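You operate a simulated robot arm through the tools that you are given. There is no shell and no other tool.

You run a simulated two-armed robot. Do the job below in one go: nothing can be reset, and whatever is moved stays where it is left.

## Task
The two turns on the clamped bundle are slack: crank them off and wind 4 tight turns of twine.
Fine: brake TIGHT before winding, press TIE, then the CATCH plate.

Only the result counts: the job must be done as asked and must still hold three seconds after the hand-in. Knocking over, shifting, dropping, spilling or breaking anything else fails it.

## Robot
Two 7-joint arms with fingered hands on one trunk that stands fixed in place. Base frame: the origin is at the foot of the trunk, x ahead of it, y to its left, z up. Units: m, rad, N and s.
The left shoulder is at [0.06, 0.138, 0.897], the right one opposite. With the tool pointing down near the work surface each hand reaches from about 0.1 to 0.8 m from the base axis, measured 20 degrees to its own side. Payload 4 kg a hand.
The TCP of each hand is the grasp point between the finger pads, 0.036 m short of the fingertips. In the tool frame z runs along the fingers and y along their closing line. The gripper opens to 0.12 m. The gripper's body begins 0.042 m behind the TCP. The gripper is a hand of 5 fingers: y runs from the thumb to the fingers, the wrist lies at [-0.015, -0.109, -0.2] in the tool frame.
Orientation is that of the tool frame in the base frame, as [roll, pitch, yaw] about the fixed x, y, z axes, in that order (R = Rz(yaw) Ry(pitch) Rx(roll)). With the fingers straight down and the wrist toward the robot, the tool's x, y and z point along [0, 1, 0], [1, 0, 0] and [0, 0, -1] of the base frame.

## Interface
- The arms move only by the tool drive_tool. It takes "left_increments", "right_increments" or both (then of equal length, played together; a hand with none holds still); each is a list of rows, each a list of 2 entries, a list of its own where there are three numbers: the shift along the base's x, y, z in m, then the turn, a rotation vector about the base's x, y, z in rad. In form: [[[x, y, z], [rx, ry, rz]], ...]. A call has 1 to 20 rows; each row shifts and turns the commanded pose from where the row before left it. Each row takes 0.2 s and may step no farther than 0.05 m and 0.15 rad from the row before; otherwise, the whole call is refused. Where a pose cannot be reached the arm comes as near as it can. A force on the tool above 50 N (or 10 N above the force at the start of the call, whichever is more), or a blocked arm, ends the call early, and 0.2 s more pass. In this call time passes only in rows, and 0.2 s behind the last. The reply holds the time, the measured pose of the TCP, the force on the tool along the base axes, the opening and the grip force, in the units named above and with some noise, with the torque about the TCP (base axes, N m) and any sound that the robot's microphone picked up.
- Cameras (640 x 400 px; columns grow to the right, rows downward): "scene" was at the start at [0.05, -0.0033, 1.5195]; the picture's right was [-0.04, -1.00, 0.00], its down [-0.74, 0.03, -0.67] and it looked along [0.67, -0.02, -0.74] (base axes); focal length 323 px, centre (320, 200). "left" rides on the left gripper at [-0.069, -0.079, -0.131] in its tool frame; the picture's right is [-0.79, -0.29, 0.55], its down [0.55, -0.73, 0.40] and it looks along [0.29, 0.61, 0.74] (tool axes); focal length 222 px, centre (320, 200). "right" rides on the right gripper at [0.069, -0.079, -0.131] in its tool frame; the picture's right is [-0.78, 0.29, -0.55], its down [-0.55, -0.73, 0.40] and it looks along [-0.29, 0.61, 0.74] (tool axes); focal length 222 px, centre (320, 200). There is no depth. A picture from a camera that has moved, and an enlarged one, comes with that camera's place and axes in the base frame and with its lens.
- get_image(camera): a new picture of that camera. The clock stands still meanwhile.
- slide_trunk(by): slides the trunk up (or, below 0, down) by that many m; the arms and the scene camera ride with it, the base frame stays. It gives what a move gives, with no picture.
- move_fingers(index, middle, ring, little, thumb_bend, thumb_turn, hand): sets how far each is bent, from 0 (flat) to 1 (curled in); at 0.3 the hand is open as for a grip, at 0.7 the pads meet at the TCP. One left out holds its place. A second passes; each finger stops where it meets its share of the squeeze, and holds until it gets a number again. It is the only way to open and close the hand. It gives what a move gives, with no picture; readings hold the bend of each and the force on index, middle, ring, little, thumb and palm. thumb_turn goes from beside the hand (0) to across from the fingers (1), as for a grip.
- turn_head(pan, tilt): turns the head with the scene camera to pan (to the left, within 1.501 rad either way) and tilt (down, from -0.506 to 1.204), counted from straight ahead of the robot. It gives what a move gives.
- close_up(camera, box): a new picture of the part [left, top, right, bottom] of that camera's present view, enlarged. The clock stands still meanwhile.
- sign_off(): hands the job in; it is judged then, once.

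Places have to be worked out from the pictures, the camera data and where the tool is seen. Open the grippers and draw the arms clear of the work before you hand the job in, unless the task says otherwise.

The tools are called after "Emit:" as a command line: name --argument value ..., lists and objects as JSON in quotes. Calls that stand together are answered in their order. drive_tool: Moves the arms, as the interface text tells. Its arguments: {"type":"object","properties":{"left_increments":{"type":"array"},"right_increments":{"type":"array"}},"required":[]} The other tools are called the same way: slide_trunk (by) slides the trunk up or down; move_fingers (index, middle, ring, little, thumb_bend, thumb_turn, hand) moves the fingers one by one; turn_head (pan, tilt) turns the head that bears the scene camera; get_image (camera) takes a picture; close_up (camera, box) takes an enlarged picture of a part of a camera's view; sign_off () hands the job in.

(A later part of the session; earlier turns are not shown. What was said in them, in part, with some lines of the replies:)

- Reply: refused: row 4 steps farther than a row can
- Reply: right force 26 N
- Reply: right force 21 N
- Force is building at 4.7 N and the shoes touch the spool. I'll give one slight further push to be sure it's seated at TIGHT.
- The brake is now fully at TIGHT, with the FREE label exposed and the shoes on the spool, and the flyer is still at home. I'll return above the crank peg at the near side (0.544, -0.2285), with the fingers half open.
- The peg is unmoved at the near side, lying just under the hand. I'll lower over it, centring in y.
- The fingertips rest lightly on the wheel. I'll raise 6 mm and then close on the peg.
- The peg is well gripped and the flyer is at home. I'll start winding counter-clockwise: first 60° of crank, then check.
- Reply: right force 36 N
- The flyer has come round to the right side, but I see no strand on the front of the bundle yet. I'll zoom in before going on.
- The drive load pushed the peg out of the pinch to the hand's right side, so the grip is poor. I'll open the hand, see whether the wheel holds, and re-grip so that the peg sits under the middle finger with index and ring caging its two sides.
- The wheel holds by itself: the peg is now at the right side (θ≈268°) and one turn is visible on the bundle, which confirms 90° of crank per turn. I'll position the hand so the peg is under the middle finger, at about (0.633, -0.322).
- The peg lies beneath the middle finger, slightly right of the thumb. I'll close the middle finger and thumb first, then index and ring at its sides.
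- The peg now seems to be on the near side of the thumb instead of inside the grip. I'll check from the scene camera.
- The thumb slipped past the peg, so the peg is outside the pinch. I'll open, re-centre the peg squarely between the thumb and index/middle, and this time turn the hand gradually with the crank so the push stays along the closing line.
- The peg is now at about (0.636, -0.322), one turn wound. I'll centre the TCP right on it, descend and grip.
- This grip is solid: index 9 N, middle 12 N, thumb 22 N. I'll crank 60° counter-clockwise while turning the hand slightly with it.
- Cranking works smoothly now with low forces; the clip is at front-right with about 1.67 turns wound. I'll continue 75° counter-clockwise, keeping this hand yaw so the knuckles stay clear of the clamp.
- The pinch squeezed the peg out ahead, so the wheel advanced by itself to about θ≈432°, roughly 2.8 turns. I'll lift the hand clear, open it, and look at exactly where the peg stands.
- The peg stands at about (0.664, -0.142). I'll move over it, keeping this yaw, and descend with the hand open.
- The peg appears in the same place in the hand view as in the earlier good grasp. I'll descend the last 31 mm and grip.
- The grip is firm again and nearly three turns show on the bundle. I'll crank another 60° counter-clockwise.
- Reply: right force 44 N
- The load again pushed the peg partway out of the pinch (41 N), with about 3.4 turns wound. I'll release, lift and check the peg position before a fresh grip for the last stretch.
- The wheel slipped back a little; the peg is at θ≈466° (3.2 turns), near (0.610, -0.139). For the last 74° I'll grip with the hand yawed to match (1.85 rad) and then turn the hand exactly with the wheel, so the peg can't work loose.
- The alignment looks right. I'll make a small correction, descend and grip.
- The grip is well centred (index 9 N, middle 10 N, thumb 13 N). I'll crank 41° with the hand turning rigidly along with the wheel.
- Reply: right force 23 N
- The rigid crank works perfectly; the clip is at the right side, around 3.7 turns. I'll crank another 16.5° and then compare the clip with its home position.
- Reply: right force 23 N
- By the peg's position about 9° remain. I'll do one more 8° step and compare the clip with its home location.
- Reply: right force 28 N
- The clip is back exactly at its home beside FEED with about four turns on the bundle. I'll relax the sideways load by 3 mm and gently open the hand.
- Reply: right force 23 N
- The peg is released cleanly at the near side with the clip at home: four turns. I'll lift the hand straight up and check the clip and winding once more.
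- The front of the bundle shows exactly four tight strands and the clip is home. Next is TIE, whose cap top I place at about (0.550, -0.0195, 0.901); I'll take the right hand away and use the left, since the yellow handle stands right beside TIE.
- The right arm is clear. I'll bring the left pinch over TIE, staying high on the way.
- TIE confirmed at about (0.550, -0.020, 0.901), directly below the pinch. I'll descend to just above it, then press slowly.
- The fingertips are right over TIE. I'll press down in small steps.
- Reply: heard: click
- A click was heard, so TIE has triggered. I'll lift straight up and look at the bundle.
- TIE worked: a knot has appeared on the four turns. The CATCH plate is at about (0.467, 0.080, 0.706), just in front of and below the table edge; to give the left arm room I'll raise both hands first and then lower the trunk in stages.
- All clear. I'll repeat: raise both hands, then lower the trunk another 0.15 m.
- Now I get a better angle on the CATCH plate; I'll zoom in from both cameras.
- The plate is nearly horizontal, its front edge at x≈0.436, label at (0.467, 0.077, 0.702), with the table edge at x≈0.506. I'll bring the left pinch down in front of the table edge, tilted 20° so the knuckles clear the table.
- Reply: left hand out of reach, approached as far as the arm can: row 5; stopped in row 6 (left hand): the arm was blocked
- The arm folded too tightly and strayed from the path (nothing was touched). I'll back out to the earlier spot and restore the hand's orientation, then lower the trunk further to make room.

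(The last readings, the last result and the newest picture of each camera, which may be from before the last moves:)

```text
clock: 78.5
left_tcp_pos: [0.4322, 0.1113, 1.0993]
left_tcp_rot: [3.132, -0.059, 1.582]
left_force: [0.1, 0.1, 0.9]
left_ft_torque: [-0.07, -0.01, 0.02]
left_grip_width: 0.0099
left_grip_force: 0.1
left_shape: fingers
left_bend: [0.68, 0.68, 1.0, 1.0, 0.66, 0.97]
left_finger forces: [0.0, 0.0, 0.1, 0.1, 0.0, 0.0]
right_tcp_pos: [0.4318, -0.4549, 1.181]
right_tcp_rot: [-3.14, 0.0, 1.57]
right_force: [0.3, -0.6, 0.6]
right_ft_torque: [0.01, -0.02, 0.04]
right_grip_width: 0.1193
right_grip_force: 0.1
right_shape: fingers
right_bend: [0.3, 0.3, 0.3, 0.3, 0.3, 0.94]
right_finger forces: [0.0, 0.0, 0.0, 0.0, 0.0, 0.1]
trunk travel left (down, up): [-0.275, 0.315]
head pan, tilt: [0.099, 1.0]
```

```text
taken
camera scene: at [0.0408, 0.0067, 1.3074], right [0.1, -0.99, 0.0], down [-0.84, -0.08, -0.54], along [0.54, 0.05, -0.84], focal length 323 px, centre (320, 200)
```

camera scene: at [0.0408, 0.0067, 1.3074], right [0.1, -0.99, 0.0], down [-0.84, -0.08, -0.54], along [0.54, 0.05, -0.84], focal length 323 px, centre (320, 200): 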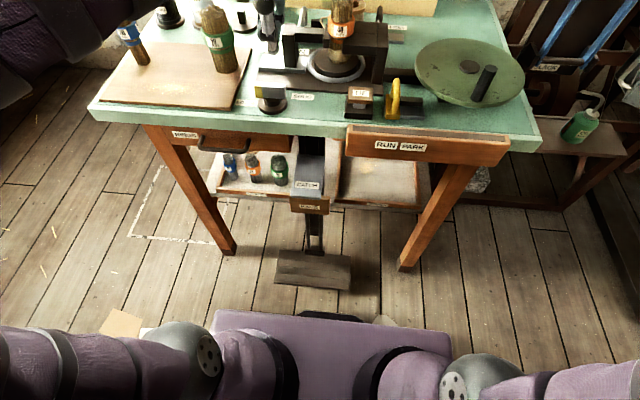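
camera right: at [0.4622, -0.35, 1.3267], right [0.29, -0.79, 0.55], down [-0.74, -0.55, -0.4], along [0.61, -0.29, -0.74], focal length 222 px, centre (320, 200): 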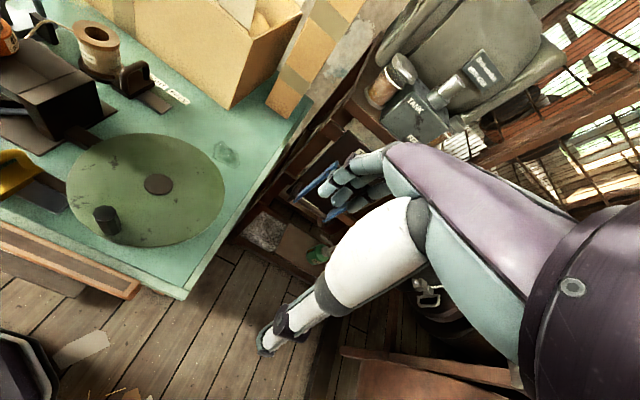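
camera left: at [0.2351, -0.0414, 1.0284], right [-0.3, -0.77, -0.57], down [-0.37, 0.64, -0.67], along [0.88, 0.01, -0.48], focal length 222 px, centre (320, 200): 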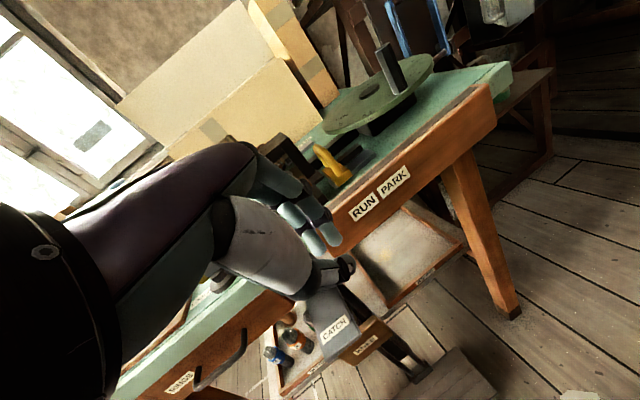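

Back in a clean pose. I'll lower the trunk in steps, raising the hands between steps so they stay above the bench.

Emit:
slide_trunk --by -0.1

Emit:
drive_tool --left_increments '[[[-0.01, 0, 0.035], [-0.03, 0, 0]], [[-0.01, 0, 0.035], [-0.029, 0, 0]], [[-0.01, 0, 0.03], [0, 0, 0]]]' --right_increments '[[[-0.01, -0.01, 0.04], [0, 0, 0]], [[-0.01, -0.01, 0.04], [0, 0, 0]], [[-0.01, -0.01, 0.03], [0, 0, 0]]]'

Emit:
slide_trunk --by -0.1

Emit:
drive_tool --left_increments '[[[-0.01, 0, 0.035], [0, 0, 0]], [[-0.01, 0, 0.035], [0, 0, 0]]]' --right_increments '[[[-0.01, -0.01, 0.04], [0, 0, 0]], [[-0.01, -0.01, 0.04], [0, 0, 0]]]'

Emit:
get_image --camera "scene"

```text
clock: 79.8
left_tcp_pos: [0.4296, 0.1086, 0.9999]
left_tcp_rot: [3.127, -0.059, 1.58]
left_force: [-0.7, 0.3, 0.0]
left_ft_torque: [0.02, 0.03, 0.0]
left_grip_width: 0.0098
left_grip_force: 0.0
left_shape: fingers
left_bend: [0.68, 0.68, 1.0, 1.0, 0.66, 0.97]
left_finger forces: [0.0, 0.1, 0.0, 0.0, 0.0, 0.1]
right_tcp_pos: [0.4302, -0.4543, 1.0798]
right_tcp_rot: [-3.141, -0.001, 1.571]
right_force: [-0.2, -0.5, -0.3]
right_ft_torque: [-0.02, -0.04, 0.01]
right_grip_width: 0.1194
right_grip_force: 0.1
right_shape: fingers
right_bend: [0.3, 0.3, 0.3, 0.3, 0.3, 0.94]
right_finger forces: [0.0, 0.0, 0.0, 0.1, 0.0, 0.0]
trunk travel left (down, up): [-0.175, 0.415]
head pan, tilt: [0.099, 1.0]
```

```text
clock: 80.6
left_tcp_pos: [0.4028, 0.1077, 1.0978]
left_tcp_rot: [3.132, 0.0, 1.579]
left_force: [1.4, 0.5, 0.5]
left_ft_torque: [0.02, 0.0, -0.03]
left_grip_width: 0.0097
left_grip_force: 0.1
left_shape: fingers
left_bend: [0.68, 0.68, 1.0, 1.0, 0.66, 0.97]
left_finger forces: [0.0, 0.0, 0.1, 0.1, 0.1, 0.0]
right_tcp_pos: [0.3966, -0.4676, 1.1648]
right_tcp_rot: [-3.137, -0.002, 1.57]
right_force: [1.0, -0.7, -1.1]
right_ft_torque: [0.01, 0.01, 0.02]
right_grip_width: 0.1196
right_grip_force: 0.0
right_shape: fingers
right_bend: [0.3, 0.3, 0.3, 0.3, 0.3, 0.94]
right_finger forces: [0.0, 0.1, 0.0, 0.0, 0.1, 0.0]
right hand out of reach, approached as far as the arm can: row 2, 3
trunk travel left (down, up): [-0.175, 0.415]
head pan, tilt: [0.099, 1.0]
```

```text
clock: 81.9
left_tcp_pos: [0.4022, 0.1097, 0.9998]
left_tcp_rot: [3.129, 0.0, 1.582]
left_force: [-0.4, -0.9, -0.2]
left_ft_torque: [-0.03, -0.04, 0.01]
left_grip_width: 0.0099
left_grip_force: 0.1
left_shape: fingers
left_bend: [0.68, 0.68, 1.0, 1.0, 0.66, 0.97]
left_finger forces: [0.1, 0.1, 0.0, 0.0, 0.0, 0.0]
right_tcp_pos: [0.3969, -0.4664, 1.0655]
right_tcp_rot: [-3.14, 0.001, 1.571]
right_force: [0.4, 0.6, 0.0]
right_ft_torque: [-0.02, -0.05, 0.01]
right_grip_width: 0.1197
right_grip_force: 0.1
right_shape: fingers
right_bend: [0.3, 0.3, 0.3, 0.3, 0.3, 0.94]
right_finger forces: [0.0, 0.1, 0.1, 0.1, 0.0, 0.0]
trunk travel left (down, up): [-0.075, 0.515]
head pan, tilt: [0.099, 1.0]
```

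```text
clock: 82.5
left_tcp_pos: [0.3835, 0.1101, 1.0681]
left_tcp_rot: [3.128, 0.0, 1.581]
left_force: [-0.1, 0.7, -0.8]
left_ft_torque: [0.01, 0.0, -0.03]
left_grip_width: 0.0095
left_grip_force: 0.2
left_shape: fingers
left_bend: [0.68, 0.68, 1.0, 1.0, 0.66, 0.97]
left_finger forces: [0.0, 0.0, 0.0, 0.0, 0.0, 0.0]
right_tcp_pos: [0.3953, -0.4679, 1.0667]
right_tcp_rot: [-3.14, 0.0, 1.571]
right_force: [-0.5, -0.2, 0.4]
right_ft_torque: [-0.02, 0.02, 0.0]
right_grip_width: 0.1196
right_grip_force: 0.0
right_shape: fingers
right_bend: [0.3, 0.3, 0.3, 0.3, 0.3, 0.94]
right_finger forces: [0.1, 0.1, 0.1, 0.0, 0.0, 0.0]
right hand out of reach, approached as far as the arm can: row 1, 2
trunk travel left (down, up): [-0.075, 0.515]
head pan, tilt: [0.099, 1.0]
```

```text
taken
camera scene: at [0.0405, 0.0064, 1.1075], right [0.1, -0.99, 0.0], down [-0.84, -0.08, -0.54], along [0.54, 0.05, -0.84], focal length 323 px, centre (320, 200)
```

scene: 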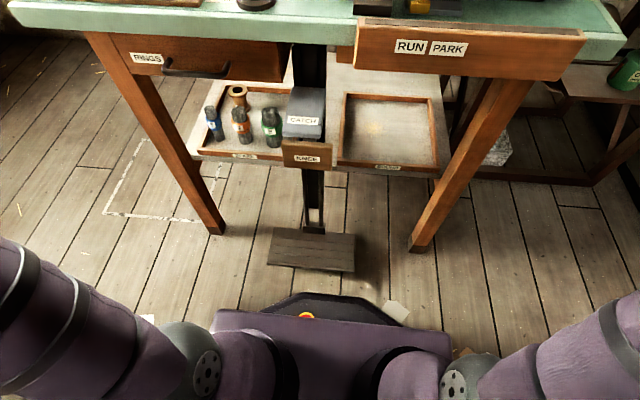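

The trunk is low enough now (shoulders at z≈0.50). I'll bring the left hand down in front of the plate with the 20° tilt, staying back from the table edge.

Emit:
drive_tool --left_increments '[[[0.005, -0.006, -0.03], [0, -0.06, 0]], [[0.005, -0.006, -0.03], [0, -0.06, 0]], [[0.005, -0.006, -0.03], [0, -0.06, 0]], [[0.005, -0.006, -0.03], [0, -0.06, 0]], [[0.005, -0.006, -0.03], [0, -0.06, 0]], [[0.005, -0.003, -0.03], [0, -0.05, 0]]]'

Emit:
get_image --camera "left"

Emit:
get_image --camera "scene"

```text
clock: 83.9
left_tcp_pos: [0.4109, 0.0757, 0.8887]
left_tcp_rot: [2.78, 0.003, 1.58]
left_force: [0.1, 0.0, 0.4]
left_ft_torque: [-0.01, 0.0, 0.01]
left_grip_width: 0.0098
left_grip_force: 0.1
left_shape: fingers
left_bend: [0.68, 0.68, 1.0, 1.0, 0.66, 0.97]
left_finger forces: [0.1, 0.0, 0.1, 0.0, 0.0, 0.0]
right_tcp_pos: [0.3964, -0.4669, 1.0668]
right_tcp_rot: [-3.14, 0.0, 1.572]
right_force: [0.3, -0.1, -0.8]
right_ft_torque: [0.01, 0.0, -0.03]
right_grip_width: 0.1197
right_grip_force: 0.0
right_shape: fingers
right_bend: [0.3, 0.3, 0.3, 0.3, 0.3, 0.94]
right_finger forces: [0.0, 0.0, 0.1, 0.0, 0.1, 0.0]
trunk travel left (down, up): [-0.075, 0.515]
head pan, tilt: [0.099, 1.0]
```

```text
taken
camera left: at [0.2922, 0.0055, 0.9828], right [-0.07, -0.79, -0.61], down [-0.55, 0.54, -0.63], along [0.83, 0.29, -0.47], focal length 222 px, centre (320, 200)
```

left: 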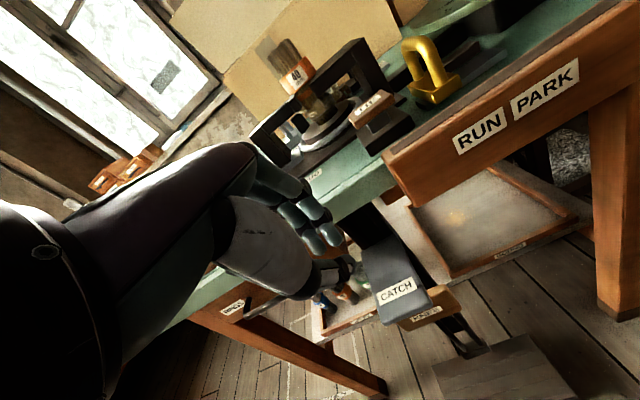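

```text
taken
camera scene: at [0.0405, 0.0065, 1.1076], right [0.1, -1.0, 0.0], down [-0.84, -0.08, -0.54], along [0.54, 0.05, -0.84], focal length 323 px, centre (320, 200)
```

scene: 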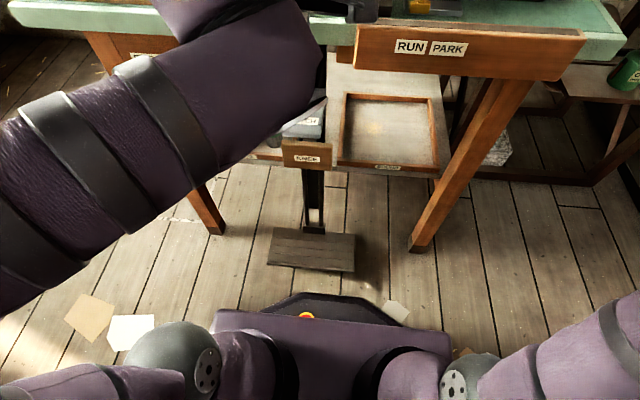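

The orientation is right (20° tilt) and the plate is straight below the fingertips. I'll lower to z≈0.775, keeping clear of the table edge.

Emit:
drive_tool --left_increments '[[[0.003, 0.001, -0.03], [0, 0, 0]], [[0.003, 0.001, -0.03], [0, 0, 0]], [[0.004, 0, -0.03], [0, 0, 0]], [[0.006, 0, -0.024], [0, 0, 0]]]'

Emit:
get_image --camera "left"

Emit:
close_up --camera "scene" --box '[230, 60, 380, 190]'

```text
clock: 84.9
left_tcp_pos: [0.4288, 0.0774, 0.7749]
left_tcp_rot: [2.778, 0.004, 1.579]
left_force: [0.8, 0.6, -0.4]
left_ft_torque: [0.02, 0.01, -0.02]
left_grip_width: 0.0095
left_grip_force: 0.1
left_shape: fingers
left_bend: [0.68, 0.68, 1.0, 1.0, 0.66, 0.97]
left_finger forces: [0.0, 0.0, 0.0, 0.0, 0.0, 0.0]
right_tcp_pos: [0.3955, -0.467, 1.0663]
right_tcp_rot: [3.141, -0.001, 1.57]
right_force: [0.4, -0.5, 0.4]
right_ft_torque: [0.02, -0.01, -0.02]
right_grip_width: 0.1196
right_grip_force: 0.0
right_shape: fingers
right_bend: [0.3, 0.3, 0.3, 0.3, 0.3, 0.94]
right_finger forces: [0.1, 0.1, 0.0, 0.1, 0.0, 0.1]
trunk travel left (down, up): [-0.075, 0.515]
head pan, tilt: [0.099, 1.0]
```

```text
taken
camera left: at [0.3086, 0.0075, 0.8686], right [-0.07, -0.79, -0.61], down [-0.55, 0.54, -0.63], along [0.83, 0.29, -0.47], focal length 222 px, centre (320, 200)
```

left: 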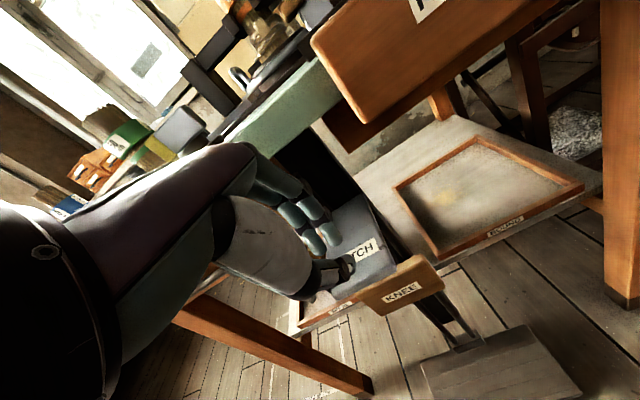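

```text
3.08 times, centred on (305, 125) of scene
camera zoom: at [0.0404, 0.0065, 1.1075], right [0.1, -1.0, 0.0], down [-0.84, -0.08, -0.54], along [0.54, 0.05, -0.84], focal length 994 px, centre (366, 431)
```

zoom: 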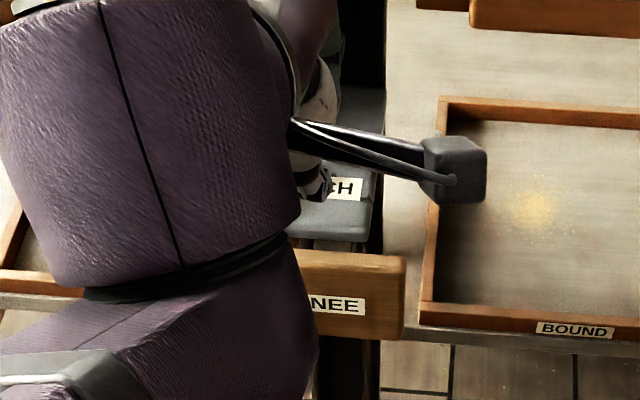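

The fingertips hover about 4 cm above the front of the CATCH plate. I'll move slightly forward and down, then press in small steps.

Emit:
drive_tool --left_increments '[[[0.008, 0, -0.015], [0, 0, 0]], [[0.008, 0, -0.015], [0, 0, 0]], [[0.001, 0, -0.005], [0, 0, 0]], [[0, 0, -0.004], [0, 0, 0]], [[0, 0, -0.004], [0, 0, 0]]]'

Emit:
close_up --camera "left" --box '[240, 170, 480, 340]'

```text
clock: 86.1
left_tcp_pos: [0.4404, 0.0733, 0.7241]
left_tcp_rot: [2.807, 0.059, 1.536]
left_force: [0.3, 0.0, 3.7]
left_ft_torque: [-0.06, -0.01, -0.01]
left_grip_width: 0.0064
left_grip_force: 2.0
left_shape: fingers
left_bend: [0.68, 0.68, 1.0, 1.0, 0.68, 0.97]
left_finger forces: [0.0, 0.0, 0.0, 0.0, 4.1, 0.1]
right_tcp_pos: [0.3938, -0.4517, 1.0756]
right_tcp_rot: [3.14, 0.015, 1.57]
right_force: [-0.1, 0.3, 0.0]
right_ft_torque: [-0.01, -0.01, -0.04]
right_grip_width: 0.1197
right_grip_force: 0.1
right_shape: fingers
right_bend: [0.3, 0.3, 0.3, 0.3, 0.3, 0.94]
right_finger forces: [0.1, 0.0, 0.0, 0.1, 0.0, 0.1]
trunk travel left (down, up): [-0.075, 0.515]
head pan, tilt: [0.099, 1.0]
```

```text
2.35 times, centred on (360, 255) of left
camera zoom: at [0.3209, 0.0131, 0.8255], right [-0.12, -0.82, -0.57], down [-0.55, 0.53, -0.65], along [0.83, 0.23, -0.51], focal length 523 px, centre (226, 71)
```

zoom: 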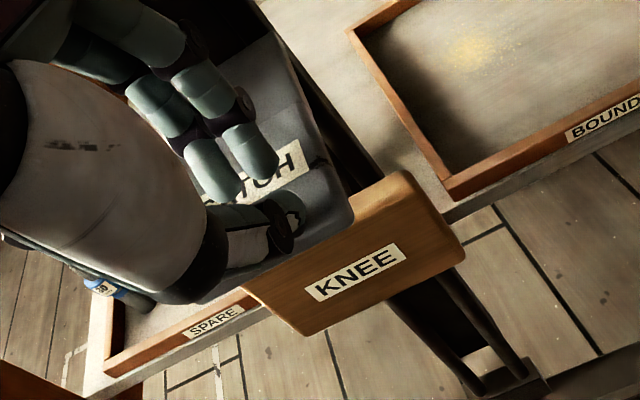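

There's light contact (4 N on the thumb), but the body seems to lean slightly, as if another part of the arm is touching something. I'll look before pressing more.

Emit:
get_image --camera "scene"

Emit:
get_image --camera "right"

Emit:
get_image --camera "left"

```text
taken
camera scene: at [0.038, 0.0225, 1.1071], right [0.1, -0.99, 0.02], down [-0.84, -0.09, -0.54], along [0.54, 0.04, -0.84], focal length 323 px, centre (320, 200)
```

scene: 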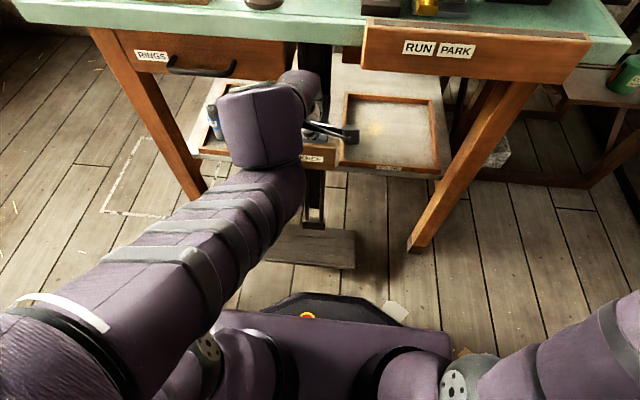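

```text
taken
camera right: at [0.314, -0.3815, 1.2039], right [0.29, -0.78, 0.56], down [-0.73, -0.56, -0.39], along [0.61, -0.3, -0.73], focal length 222 px, centre (320, 200)
```

right: 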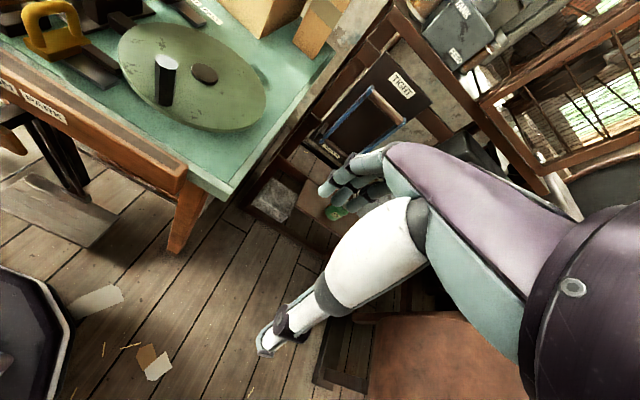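

```text
taken
camera left: at [0.3209, 0.0131, 0.8255], right [-0.12, -0.82, -0.57], down [-0.55, 0.53, -0.65], along [0.83, 0.23, -0.51], focal length 222 px, centre (320, 200)
```

left: 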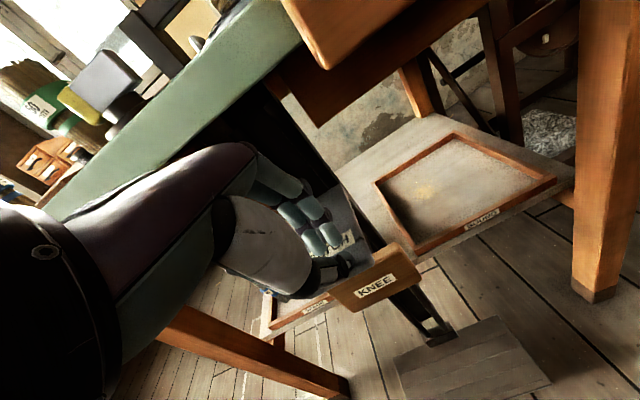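

I'll hold still for a moment to see whether that was just a sway from the elbow swinging.

Emit:
drive_tool --left_increments '[[[0, 0, 0], [0, 0, 0]], [[0, 0, 0], [0, 0, 0]]]'

```text
clock: 86.7
left_tcp_pos: [0.4403, 0.0749, 0.724]
left_tcp_rot: [2.806, 0.057, 1.539]
left_force: [-0.7, -1.1, 3.7]
left_ft_torque: [-0.07, 0.0, 0.01]
left_grip_width: 0.0067
left_grip_force: 1.9
left_shape: fingers
left_bend: [0.68, 0.68, 1.0, 1.0, 0.68, 0.97]
left_finger forces: [0.1, 0.0, 0.0, 0.0, 4.3, 0.1]
right_tcp_pos: [0.3923, -0.4522, 1.0751]
right_tcp_rot: [3.141, 0.016, 1.57]
right_force: [-0.1, 0.5, 0.0]
right_ft_torque: [0.01, 0.0, 0.0]
right_grip_width: 0.1196
right_grip_force: 0.0
right_shape: fingers
right_bend: [0.3, 0.3, 0.3, 0.3, 0.3, 0.94]
right_finger forces: [0.1, 0.0, 0.0, 0.0, 0.1, 0.0]
trunk travel left (down, up): [-0.075, 0.515]
head pan, tilt: [0.099, 1.0]
```

The lean persists, so some part of the arm is in contact elsewhere. I'll retrace upward and check.

Emit:
drive_tool --left_increments '[[[0, 0, 0.008], [0, 0, 0]], [[-0.008, 0, 0.02], [0, 0, 0]], [[-0.008, 0, 0.02], [0, 0, 0]]]'

Emit:
get_image --camera "scene"

Emit:
get_image --camera "left"

```text
clock: 87.5
left_tcp_pos: [0.4283, 0.0796, 0.7818]
left_tcp_rot: [2.778, 0.0, 1.581]
left_force: [-0.7, 0.2, 0.8]
left_ft_torque: [0.03, -0.03, 0.0]
left_grip_width: 0.0092
left_grip_force: 0.0
left_shape: fingers
left_bend: [0.68, 0.68, 1.0, 1.0, 0.66, 0.97]
left_finger forces: [0.0, 0.0, 0.0, 0.1, 0.0, 0.1]
right_tcp_pos: [0.3955, -0.4665, 1.0674]
right_tcp_rot: [-3.138, 0.002, 1.571]
right_force: [-0.1, -1.1, 1.1]
right_ft_torque: [0.01, 0.02, 0.01]
right_grip_width: 0.1195
right_grip_force: 0.0
right_shape: fingers
right_bend: [0.3, 0.3, 0.3, 0.3, 0.3, 0.94]
right_finger forces: [0.1, 0.1, 0.1, 0.0, 0.1, 0.0]
trunk travel left (down, up): [-0.075, 0.515]
head pan, tilt: [0.099, 1.0]
```

```text
taken
camera scene: at [0.0404, 0.0064, 1.107], right [0.1, -0.99, 0.0], down [-0.84, -0.08, -0.54], along [0.54, 0.05, -0.84], focal length 323 px, centre (320, 200)
```

scene: 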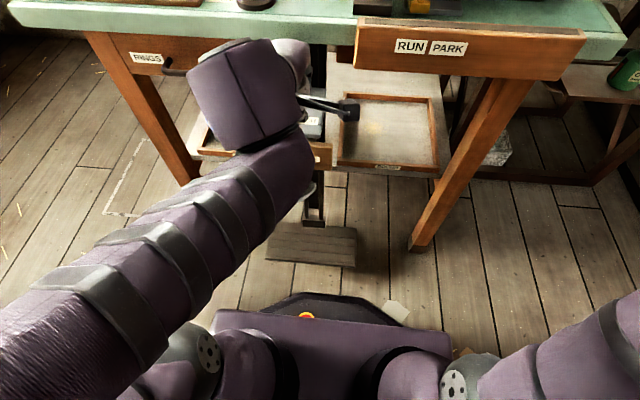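

```text
taken
camera left: at [0.3082, 0.0072, 0.8748], right [-0.07, -0.79, -0.61], down [-0.55, 0.54, -0.63], along [0.83, 0.29, -0.47], focal length 222 px, centre (320, 200)
```

left: 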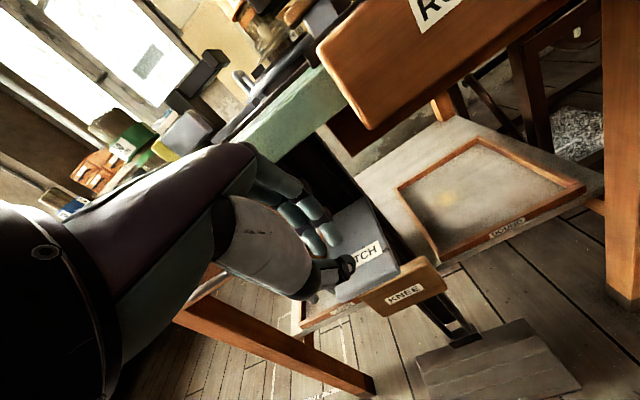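

Everything relaxed again, so the lean most likely came from the left forearm pressing on my own base. Lowering the trunk by another 7 cm gives that arm more room; I'll raise the left hand first.

Emit:
drive_tool --left_increments '[[[-0.004, -0.001, 0.035], [0, 0, 0]], [[-0.004, -0.001, 0.035], [0, 0, 0]]]'

Emit:
slide_trunk --by -0.072

Emit:
get_image --camera "scene"

Emit:
get_image --camera "left"

```text
clock: 88.1
left_tcp_pos: [0.4208, 0.0759, 0.8496]
left_tcp_rot: [2.778, 0.003, 1.581]
left_force: [-0.2, 0.0, 1.0]
left_ft_torque: [-0.02, 0.03, -0.03]
left_grip_width: 0.0093
left_grip_force: 0.1
left_shape: fingers
left_bend: [0.68, 0.68, 1.0, 1.0, 0.66, 0.97]
left_finger forces: [0.1, 0.0, 0.1, 0.0, 0.0, 0.0]
right_tcp_pos: [0.396, -0.4683, 1.0666]
right_tcp_rot: [-3.139, -0.001, 1.572]
right_force: [0.3, 0.3, 0.5]
right_ft_torque: [0.02, 0.02, 0.0]
right_grip_width: 0.1195
right_grip_force: 0.1
right_shape: fingers
right_bend: [0.3, 0.3, 0.3, 0.3, 0.3, 0.94]
right_finger forces: [0.0, 0.0, 0.1, 0.0, 0.0, 0.0]
trunk travel left (down, up): [-0.075, 0.515]
head pan, tilt: [0.099, 1.0]
```

```text
clock: 89.2
left_tcp_pos: [0.4221, 0.0749, 0.7785]
left_tcp_rot: [2.779, 0.002, 1.58]
left_force: [0.5, 0.2, -0.9]
left_ft_torque: [-0.01, -0.03, -0.02]
left_grip_width: 0.0094
left_grip_force: 0.1
left_shape: fingers
left_bend: [0.68, 0.68, 1.0, 1.0, 0.66, 0.97]
left_finger forces: [0.1, 0.1, 0.0, 0.0, 0.0, 0.0]
right_tcp_pos: [0.3957, -0.4663, 0.9943]
right_tcp_rot: [-3.14, -0.001, 1.57]
right_force: [-0.4, -0.1, 0.1]
right_ft_torque: [0.0, -0.02, -0.01]
right_grip_width: 0.1193
right_grip_force: 0.1
right_shape: fingers
right_bend: [0.3, 0.3, 0.3, 0.3, 0.3, 0.94]
right_finger forces: [0.1, 0.0, 0.1, 0.0, 0.1, 0.0]
trunk travel left (down, up): [-0.003, 0.587]
head pan, tilt: [0.099, 1.0]
```

```text
taken
camera scene: at [0.0404, 0.0065, 1.0356], right [0.1, -1.0, 0.0], down [-0.84, -0.08, -0.54], along [0.54, 0.05, -0.84], focal length 323 px, centre (320, 200)
```

scene: 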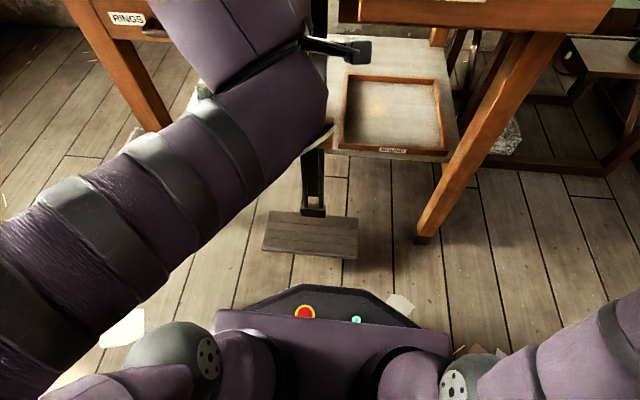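

```text
taken
camera left: at [0.3021, 0.0049, 0.8718], right [-0.07, -0.79, -0.61], down [-0.55, 0.54, -0.63], along [0.83, 0.29, -0.47], focal length 222 px, centre (320, 200)
```

left: 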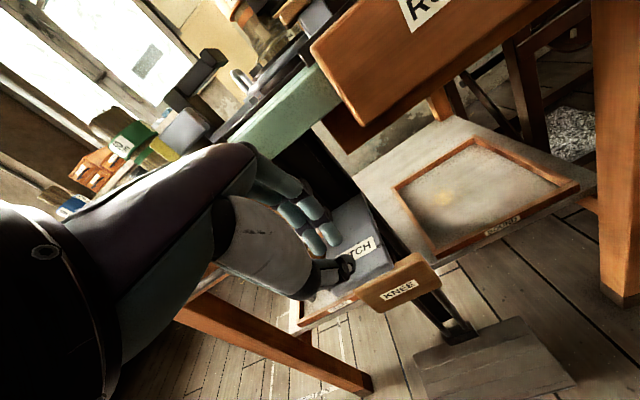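

No contact and the body is upright. I'll move forward and down onto the plate again, with small steps at the end.

Emit:
drive_tool --left_increments '[[[0.009, 0.001, -0.015], [0, 0, 0]], [[0.009, 0.001, -0.015], [0, 0, 0]], [[0.005, 0, -0.009], [0, 0, 0]], [[0, 0, -0.005], [0, 0, 0]], [[0, 0, -0.005], [0, 0, 0]]]'

Emit:
close_up --camera "left" --box '[240, 170, 480, 340]'

```text
clock: 90.4
left_tcp_pos: [0.4443, 0.0773, 0.7286]
left_tcp_rot: [2.778, 0.001, 1.578]
left_force: [-1.2, 0.2, 4.0]
left_ft_torque: [-0.03, 0.04, -0.05]
left_grip_width: 0.0085
left_grip_force: 1.5
left_shape: fingers
left_bend: [0.68, 0.68, 1.0, 1.0, 0.67, 0.97]
left_finger forces: [0.0, 0.0, 0.0, 0.0, 3.8, 0.1]
right_tcp_pos: [0.3955, -0.4684, 0.9956]
right_tcp_rot: [-3.139, -0.001, 1.572]
right_force: [-1.0, 0.2, 0.0]
right_ft_torque: [0.0, 0.02, 0.0]
right_grip_width: 0.1198
right_grip_force: 0.0
right_shape: fingers
right_bend: [0.3, 0.3, 0.3, 0.3, 0.3, 0.94]
right_finger forces: [0.0, 0.0, 0.0, 0.1, 0.0, 0.0]
trunk travel left (down, up): [-0.003, 0.587]
head pan, tilt: [0.099, 1.0]
```

```text
2.35 times, centred on (360, 255) of left
camera zoom: at [0.3251, 0.0065, 0.8226], right [-0.07, -0.79, -0.61], down [-0.55, 0.54, -0.63], along [0.83, 0.29, -0.47], focal length 523 px, centre (226, 71)
```

zoom: 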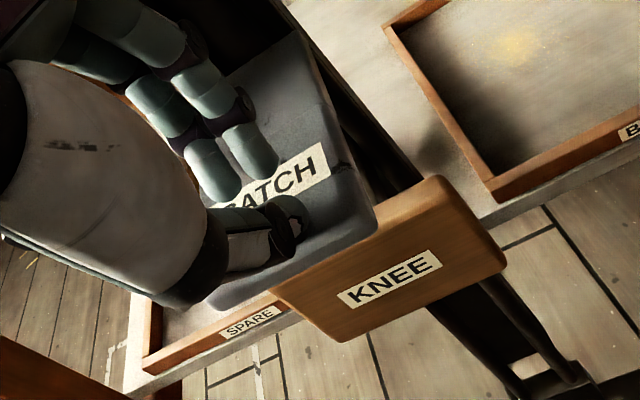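

No lean this time: clean contact with 4 N on the plate. I'll keep pressing in small steps.

Emit:
drive_tool --left_increments '[[[0, 0, -0.004], [0, 0, 0]], [[0, 0, -0.004], [0, 0, 0]], [[0, 0, -0.004], [0, 0, 0]]]'

Emit:
close_up --camera "left" --box '[240, 170, 480, 340]'

```text
clock: 91.2
left_tcp_pos: [0.4443, 0.0786, 0.7176]
left_tcp_rot: [2.78, 0.008, 1.579]
left_force: [-2.0, -1.1, 5.6]
left_ft_torque: [-0.1, 0.1, -0.01]
left_grip_width: 0.0079
left_grip_force: 2.8
left_shape: fingers
left_bend: [0.68, 0.68, 1.0, 1.0, 0.67, 0.97]
left_finger forces: [0.0, 0.0, 0.0, 0.0, 5.4, 0.1]
right_tcp_pos: [0.3971, -0.4643, 0.9967]
right_tcp_rot: [-3.139, 0.003, 1.571]
right_force: [0.0, 0.4, 1.4]
right_ft_torque: [-0.01, -0.03, 0.03]
right_grip_width: 0.1198
right_grip_force: 0.1
right_shape: fingers
right_bend: [0.3, 0.3, 0.3, 0.3, 0.3, 0.94]
right_finger forces: [0.0, 0.1, 0.0, 0.0, 0.0, 0.1]
trunk travel left (down, up): [-0.003, 0.587]
head pan, tilt: [0.099, 1.0]
```

```text
2.35 times, centred on (360, 255) of left
camera zoom: at [0.3248, 0.0085, 0.8117], right [-0.07, -0.79, -0.61], down [-0.55, 0.54, -0.64], along [0.83, 0.29, -0.47], focal length 523 px, centre (226, 71)
```

zoom: 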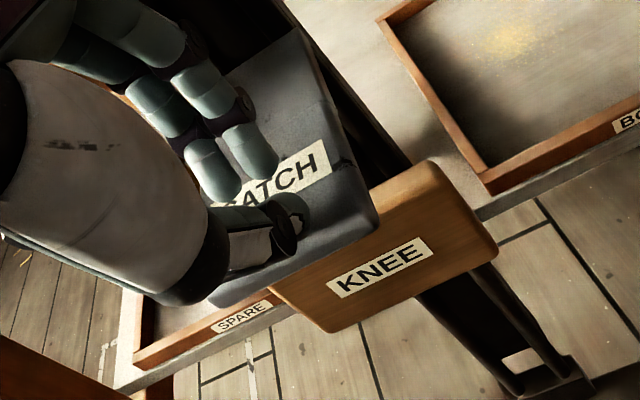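

The plate is giving way against a soft spring (5.6 N) but there's no click yet. I'll press on.

Emit:
drive_tool --left_increments '[[[0, 0, -0.004], [0, 0, 0]], [[0, 0, -0.004], [0, 0, 0]], [[0, 0, -0.004], [0, 0, 0]]]'

Emit:
close_up --camera "left" --box '[240, 170, 480, 340]'

```text
clock: 92.0
left_tcp_pos: [0.4459, 0.0808, 0.7061]
left_tcp_rot: [2.778, 0.032, 1.564]
left_force: [-6.4, 0.8, 33.7]
left_ft_torque: [-0.2, -0.24, -0.09]
left_grip_width: 0.0
left_grip_force: 18.0
left_shape: fingers
left_bend: [0.67, 0.67, 1.0, 1.0, 0.74, 0.97]
left_finger forces: [0.0, 7.2, 0.0, 0.1, 28.3, 0.0]
right_tcp_pos: [0.3956, -0.4534, 1.0028]
right_tcp_rot: [-3.141, 0.017, 1.571]
right_force: [0.2, 0.0, 1.0]
right_ft_torque: [0.01, 0.0, -0.01]
right_grip_width: 0.1198
right_grip_force: 0.1
right_shape: fingers
right_bend: [0.3, 0.3, 0.3, 0.3, 0.3, 0.94]
right_finger forces: [0.0, 0.0, 0.1, 0.0, 0.0, 0.0]
trunk travel left (down, up): [-0.003, 0.587]
head pan, tilt: [0.099, 1.0]
```

```text
2.35 times, centred on (360, 255) of left
camera zoom: at [0.3245, 0.0152, 0.8029], right [-0.08, -0.8, -0.59], down [-0.54, 0.53, -0.65], along [0.84, 0.26, -0.48], focal length 523 px, centre (226, 71)
```

zoom: 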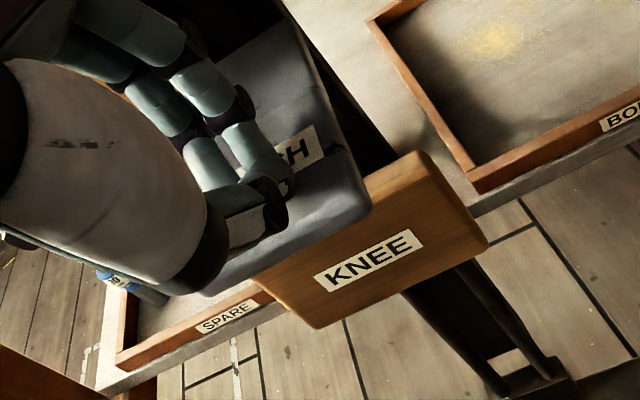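

The force has jumped to 34 N, so the plate is at its bottom stop. I'll hold it briefly and then look at the bench and the plate.

Emit:
drive_tool --left_increments '[[[0, 0, 0], [0, 0, 0]], [[0, 0, 0], [0, 0, 0]], [[0, 0, 0], [0, 0, 0]]]'

Emit:
drive_tool --left_increments '[[[0, 0, 0.01], [0, 0, 0]], [[0, 0, 0.02], [0, 0, 0]], [[-0.008, 0, 0.03], [0, 0, 0]], [[-0.01, 0, 0.03], [0, 0, 0]]]'

Emit:
get_image --camera "left"

Emit:
get_image --camera "right"

```text
clock: 92.8
left_tcp_pos: [0.4462, 0.0819, 0.7072]
left_tcp_rot: [2.782, 0.034, 1.566]
left_force: [-5.9, 0.0, 40.2]
left_ft_torque: [-0.2, -0.5, -0.09]
left_grip_width: 0.0002
left_grip_force: 22.4
left_shape: fingers
left_bend: [0.67, 0.67, 1.0, 1.0, 0.74, 0.97]
left_finger forces: [9.9, 9.9, 0.0, 0.1, 24.1, 0.0]
right_tcp_pos: [0.3959, -0.4552, 1.0021]
right_tcp_rot: [-3.14, 0.015, 1.572]
right_force: [0.6, -0.4, 0.1]
right_ft_torque: [-0.01, -0.01, 0.0]
right_grip_width: 0.1195
right_grip_force: 0.1
right_shape: fingers
right_bend: [0.3, 0.3, 0.3, 0.3, 0.3, 0.94]
right_finger forces: [0.0, 0.1, 0.1, 0.0, 0.1, 0.0]
trunk travel left (down, up): [-0.003, 0.587]
head pan, tilt: [0.099, 1.0]
```

```text
clock: 93.8
left_tcp_pos: [0.4262, 0.0798, 0.7948]
left_tcp_rot: [2.78, 0.002, 1.58]
left_force: [0.3, -0.7, 0.0]
left_ft_torque: [-0.01, 0.01, -0.01]
left_grip_width: 0.0093
left_grip_force: 0.1
left_shape: fingers
left_bend: [0.68, 0.68, 1.0, 1.0, 0.66, 0.97]
left_finger forces: [0.0, 0.0, 0.0, 0.0, 0.1, 0.0]
right_tcp_pos: [0.3957, -0.467, 0.9951]
right_tcp_rot: [-3.14, -0.001, 1.571]
right_force: [-0.6, -0.2, 0.7]
right_ft_torque: [0.02, 0.04, 0.03]
right_grip_width: 0.1198
right_grip_force: 0.0
right_shape: fingers
right_bend: [0.3, 0.3, 0.3, 0.3, 0.3, 0.94]
right_finger forces: [0.1, 0.0, 0.0, 0.1, 0.1, 0.0]
trunk travel left (down, up): [-0.003, 0.587]
head pan, tilt: [0.099, 1.0]
```

```text
taken
camera left: at [0.3061, 0.0092, 0.8886], right [-0.07, -0.79, -0.61], down [-0.55, 0.54, -0.63], along [0.83, 0.29, -0.47], focal length 222 px, centre (320, 200)
```

left: 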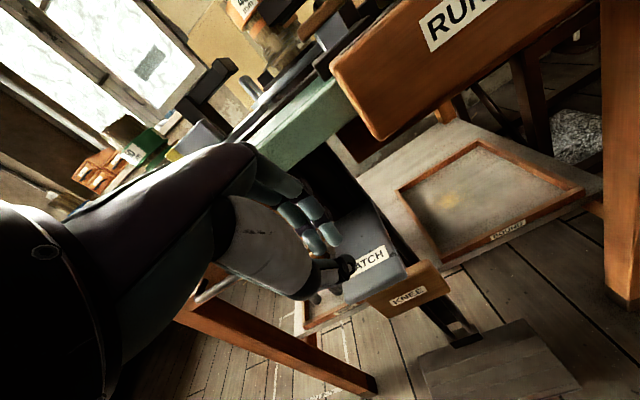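

```text
taken
camera right: at [0.3168, -0.3989, 1.1248], right [0.29, -0.79, 0.55], down [-0.74, -0.55, -0.4], along [0.61, -0.29, -0.74], focal length 222 px, centre (320, 200)
```

right: 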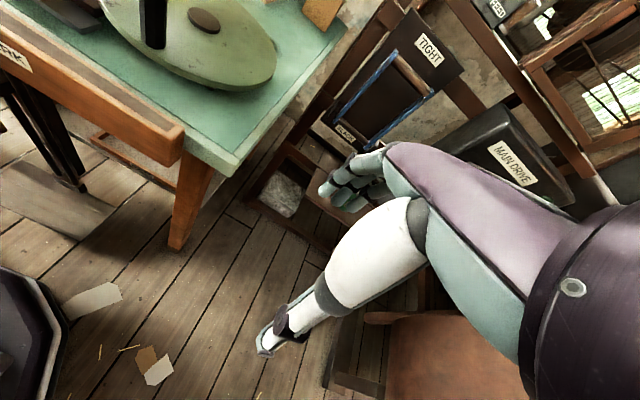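

The plate sprang back up after bottoming out. I'll back the left hand away and raise the trunk again to see what changed on the bench.

Emit:
drive_tool --left_increments '[[[-0.01, 0, 0.04], [0, 0, 0]], [[-0.01, 0, 0.04], [0, 0, 0]], [[-0.005, 0.01, 0.04], [0, 0.06, 0]], [[-0.005, 0.01, 0.04], [0, 0.06, 0]], [[0, 0.01, 0.03], [0, 0.06, 0]], [[0, 0.01, 0], [0, 0.06, 0]], [[0, 0.01, 0], [0, 0.06, 0]], [[0, 0.01, 0], [0, 0.06, 0]]]'

Emit:
slide_trunk --by 0.2

Emit:
turn_head --pan -0.05 --tilt 0.75

Emit:
get_image --camera "scene"

Emit:
get_image --camera "left"

```text
clock: 95.6
left_tcp_pos: [0.3969, 0.1381, 0.9847]
left_tcp_rot: [3.139, -0.002, 1.58]
left_force: [-0.7, -0.6, -0.1]
left_ft_torque: [0.03, -0.05, 0.02]
left_grip_width: 0.0095
left_grip_force: 0.1
left_shape: fingers
left_bend: [0.68, 0.68, 1.0, 1.0, 0.66, 0.97]
left_finger forces: [0.1, 0.0, 0.0, 0.1, 0.0, 0.1]
right_tcp_pos: [0.3959, -0.4681, 0.9945]
right_tcp_rot: [-3.14, -0.001, 1.57]
right_force: [0.4, -0.2, 1.8]
right_ft_torque: [0.01, 0.0, -0.02]
right_grip_width: 0.1197
right_grip_force: 0.1
right_shape: fingers
right_bend: [0.3, 0.3, 0.3, 0.3, 0.3, 0.94]
right_finger forces: [0.0, 0.0, 0.0, 0.0, 0.0, 0.1]
trunk travel left (down, up): [-0.003, 0.587]
head pan, tilt: [0.099, 1.0]
```

```text
clock: 97.8
left_tcp_pos: [0.3982, 0.1362, 1.1845]
left_tcp_rot: [3.139, 0.002, 1.579]
left_force: [0.6, 0.1, -0.2]
left_ft_torque: [0.0, 0.01, 0.02]
left_grip_width: 0.0095
left_grip_force: 0.0
left_shape: fingers
left_bend: [0.68, 0.68, 1.0, 1.0, 0.66, 0.97]
left_finger forces: [0.0, 0.0, 0.0, 0.0, 0.1, 0.0]
right_tcp_pos: [0.3959, -0.4677, 1.195]
right_tcp_rot: [-3.14, 0.0, 1.571]
right_force: [-0.3, -0.4, 0.0]
right_ft_torque: [0.01, -0.01, 0.0]
right_grip_width: 0.1198
right_grip_force: 0.0
right_shape: fingers
right_bend: [0.3, 0.3, 0.3, 0.3, 0.3, 0.94]
right_finger forces: [0.1, 0.0, 0.0, 0.0, 0.0, 0.0]
trunk travel left (down, up): [-0.203, 0.387]
head pan, tilt: [0.099, 1.0]
```

```text
clock: 98.6
left_tcp_pos: [0.3982, 0.1376, 1.1858]
left_tcp_rot: [3.14, 0.001, 1.58]
left_force: [-0.1, -1.1, 0.0]
left_ft_torque: [-0.04, 0.0, 0.0]
left_grip_width: 0.0096
left_grip_force: 0.1
left_shape: fingers
left_bend: [0.68, 0.68, 1.0, 1.0, 0.66, 0.97]
left_finger forces: [0.0, 0.0, 0.1, 0.0, 0.1, 0.0]
right_tcp_pos: [0.3957, -0.4668, 1.1953]
right_tcp_rot: [-3.138, 0.0, 1.572]
right_force: [0.0, -0.1, 0.8]
right_ft_torque: [0.01, -0.02, 0.04]
right_grip_width: 0.1194
right_grip_force: 0.2
right_shape: fingers
right_bend: [0.3, 0.3, 0.3, 0.3, 0.3, 0.94]
right_finger forces: [0.0, 0.1, 0.1, 0.0, 0.0, 0.1]
trunk travel left (down, up): [-0.203, 0.387]
head pan, tilt: [-0.051, 0.75]
```

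```text
taken
camera scene: at [0.0539, -0.0046, 1.2546], right [-0.05, -1.0, 0.0], down [-0.68, 0.03, -0.73], along [0.73, -0.04, -0.68], focal length 323 px, centre (320, 200)
```

scene: 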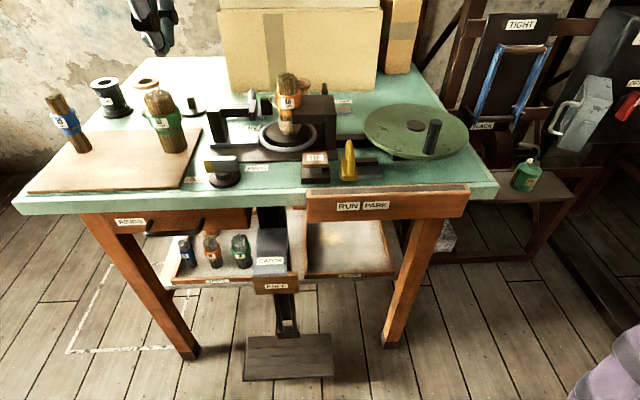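

```text
taken
camera left: at [0.3185, 0.0668, 1.3149], right [-0.28, -0.79, -0.55], down [-0.74, 0.54, -0.4], along [0.61, 0.29, -0.73], focal length 222 px, centre (320, 200)
```

left: 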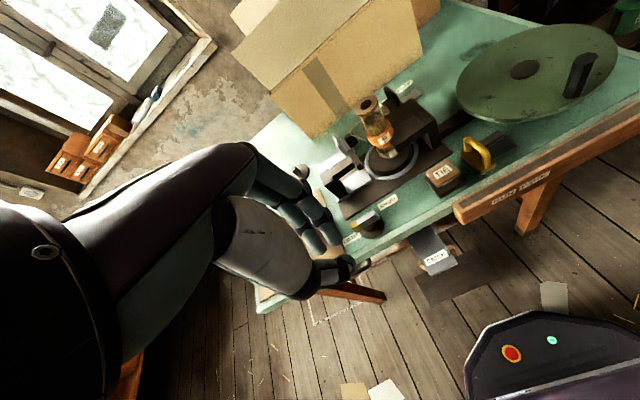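

Emit:
close_up --camera "scene" --box '[190, 60, 360, 190]'

Emit:
close_up --camera "scene" --box '[255, 65, 325, 125]'

Emit:
close_up --camera "left" --box '[310, 80, 450, 220]'

Emit:
close_up --camera "scene" --box '[150, 190, 400, 390]'

```text
3.08 times, centred on (275, 125) of scene
camera zoom: at [0.0539, -0.0046, 1.2546], right [-0.05, -1.0, 0.0], down [-0.68, 0.03, -0.73], along [0.73, -0.04, -0.68], focal length 994 px, centre (458, 431)
```

zoom: 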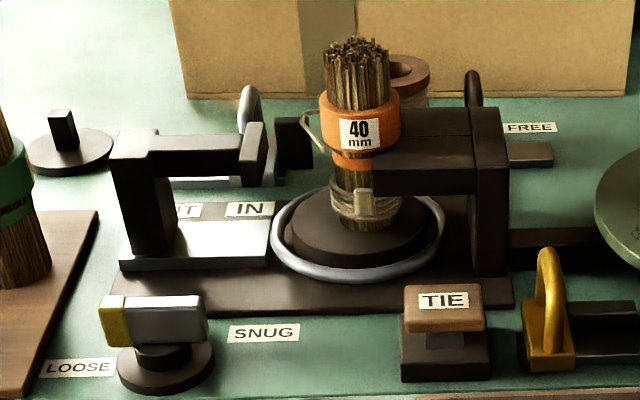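

```text
6.67 times, centred on (290, 95) of scene
camera zoom: at [0.0539, -0.0046, 1.2546], right [-0.05, -1.0, 0.0], down [-0.68, 0.03, -0.73], along [0.73, -0.04, -0.68], focal length 2153 px, centre (520, 900)
```

zoom: 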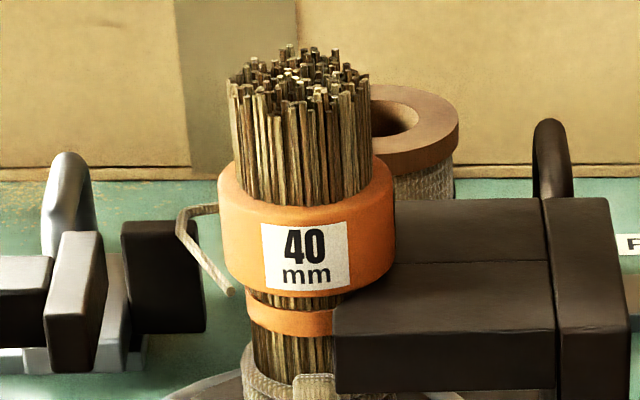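

```text
2.86 times, centred on (380, 150) of left
camera zoom: at [0.3185, 0.0668, 1.3149], right [-0.28, -0.79, -0.55], down [-0.74, 0.54, -0.4], along [0.61, 0.29, -0.73], focal length 635 px, centre (149, 343)
```

zoom: 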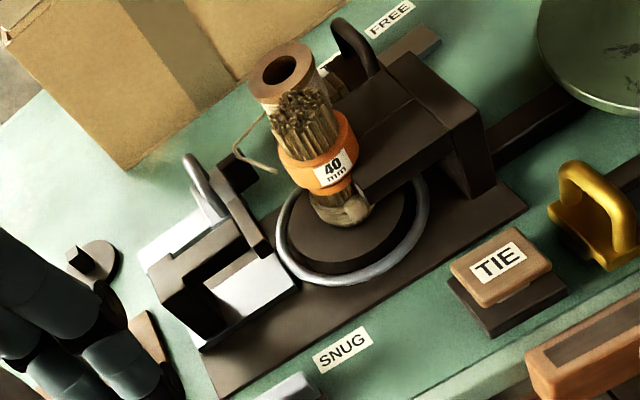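

```text
2.00 times, centred on (275, 290) of scene
camera zoom: at [0.0539, -0.0046, 1.2546], right [-0.05, -1.0, 0.0], down [-0.68, 0.03, -0.73], along [0.73, -0.04, -0.68], focal length 646 px, centre (410, 20)
```

zoom: 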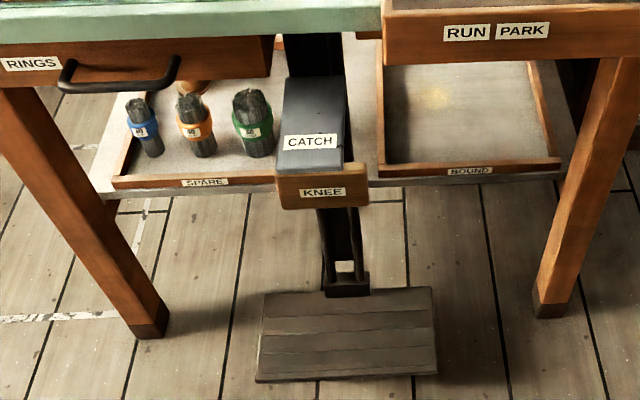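

CATCH worked: the clamp's left jaw has sprung to OUT and the bundle stands freed with its four tied turns. I'll open the left hand and raise both arms clear of the bench.

Emit:
move_fingers --hand "left" --index 0.3 --middle 0.3 --ring 0.3 --little 0.3 --thumb_bend 0.3

Emit:
slide_trunk --by 0.2

Emit:
drive_tool --left_increments '[[[-0.01, 0.04, 0], [0, 0, 0]], [[-0.01, 0.04, 0], [0, 0, 0]], [[-0.01, 0.04, 0], [0, 0, 0]]]'

Emit:
get_image --camera "scene"

Emit:
close_up --camera "scene" --box '[220, 90, 400, 240]'

```text
clock: 99.6
left_tcp_pos: [0.3967, 0.1384, 1.1858]
left_tcp_rot: [3.139, 0.003, 1.579]
left_force: [0.3, 0.0, 0.0]
left_ft_torque: [0.0, -0.01, 0.02]
left_grip_width: 0.1188
left_grip_force: 0.0
left_shape: fingers
left_bend: [0.3, 0.3, 0.3, 0.3, 0.3, 0.97]
left_finger forces: [0.1, 0.1, 0.1, 0.0, 0.1, 0.0]
right_tcp_pos: [0.3959, -0.4669, 1.1952]
right_tcp_rot: [-3.139, -0.001, 1.571]
right_force: [-0.4, 0.6, 0.1]
right_ft_torque: [0.01, 0.0, 0.05]
right_grip_width: 0.1197
right_grip_force: 0.1
right_shape: fingers
right_bend: [0.3, 0.3, 0.3, 0.3, 0.3, 0.94]
right_finger forces: [0.1, 0.1, 0.0, 0.0, 0.0, 0.0]
trunk travel left (down, up): [-0.203, 0.387]
head pan, tilt: [-0.051, 0.75]
```

```text
clock: 101.7
left_tcp_pos: [0.3978, 0.1379, 1.3856]
left_tcp_rot: [3.14, -0.001, 1.579]
left_force: [-0.7, -0.3, 0.1]
left_ft_torque: [-0.03, 0.0, -0.03]
left_grip_width: 0.1187
left_grip_force: 0.1
left_shape: fingers
left_bend: [0.3, 0.3, 0.3, 0.3, 0.3, 0.97]
left_finger forces: [0.0, 0.1, 0.1, 0.1, 0.0, 0.1]
right_tcp_pos: [0.3958, -0.4665, 1.394]
right_tcp_rot: [-3.14, 0.0, 1.571]
right_force: [0.0, 0.0, 0.3]
right_ft_torque: [-0.03, 0.01, 0.03]
right_grip_width: 0.1196
right_grip_force: 0.0
right_shape: fingers
right_bend: [0.3, 0.3, 0.3, 0.3, 0.3, 0.94]
right_finger forces: [0.0, 0.1, 0.1, 0.1, 0.0, 0.0]
trunk travel left (down, up): [-0.403, 0.187]
head pan, tilt: [-0.051, 0.75]
```

```text
clock: 102.5
left_tcp_pos: [0.3665, 0.2569, 1.3854]
left_tcp_rot: [3.138, 0.0, 1.58]
left_force: [-0.2, 1.1, -1.0]
left_ft_torque: [0.01, -0.01, 0.01]
left_grip_width: 0.1188
left_grip_force: 0.1
left_shape: fingers
left_bend: [0.3, 0.3, 0.3, 0.3, 0.3, 0.97]
left_finger forces: [0.1, 0.0, 0.0, 0.0, 0.0, 0.1]
right_tcp_pos: [0.3948, -0.4663, 1.3944]
right_tcp_rot: [-3.141, 0.0, 1.57]
right_force: [-0.8, 0.2, 0.2]
right_ft_torque: [-0.02, -0.01, -0.01]
right_grip_width: 0.1198
right_grip_force: 0.0
right_shape: fingers
right_bend: [0.3, 0.3, 0.3, 0.3, 0.3, 0.94]
right_finger forces: [0.0, 0.1, 0.0, 0.0, 0.0, 0.0]
trunk travel left (down, up): [-0.403, 0.187]
head pan, tilt: [-0.051, 0.75]
```

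```text
taken
camera scene: at [0.0536, -0.004, 1.4547], right [-0.05, -1.0, 0.0], down [-0.68, 0.03, -0.73], along [0.73, -0.04, -0.68], focal length 323 px, centre (320, 200)
```

scene: 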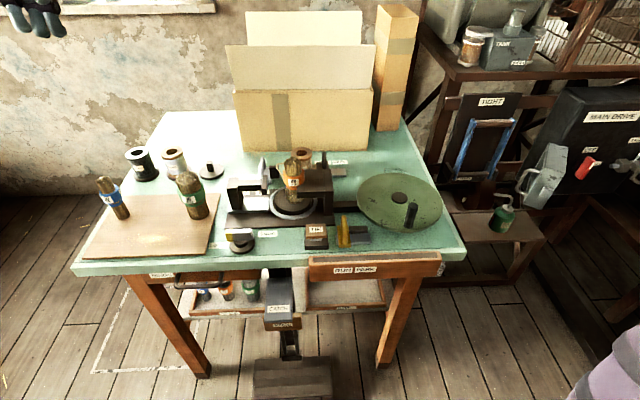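

```text
2.67 times, centred on (310, 165) of scene
camera zoom: at [0.0536, -0.004, 1.4547], right [-0.05, -1.0, 0.0], down [-0.68, 0.03, -0.73], along [0.73, -0.04, -0.68], focal length 861 px, centre (347, 293)
```

zoom: 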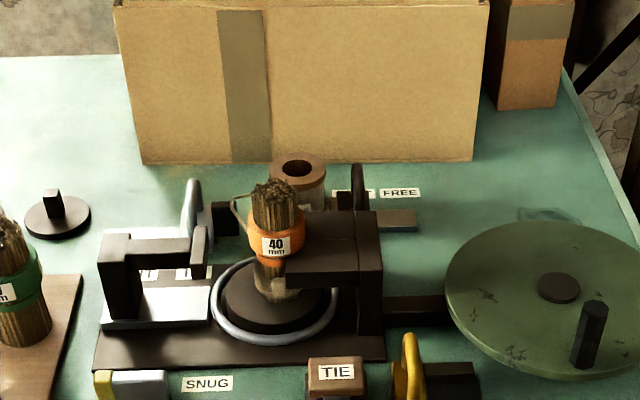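

The arms are clear with both hands open. The brake is at TIGHT, four tied turns are on the bundle, the clamp jaw is OUT after CATCH, and everything else is as it was. I'll hand the job in.

Emit:
sign_off

```text
The job is handed in.
```

I cranked the two slack turns off, wound 4 turns and handed the job in. The result hasn't come back yet.

- **Winding:** I set the brake to TIGHT before winding. Close-ups showed four turns on the front of the bundle. The flyer was back at its FEED start mark, to within a few degrees.
- **TIE:** I heard a click when I pressed it, and a knot appeared on the turns.
- **CATCH plate:** I pressed it to its stop. It made no sound, but afterwards the left clamp jaw had moved to OUT, which I took as the release. The bundle was still standing.
- **How it went:** my grip on the crank slipped a few times while winding. Once the wheel ran back about a quarter turn, and I wound that back on before tying. On my first try at the CATCH plate, the robot's body leaned slightly, most likely because its left arm was pressing on its own base. I backed off and lowered the trunk further before pressing it again.

I saw nothing else moved or knocked over. Both hands are open and clear of the bench.
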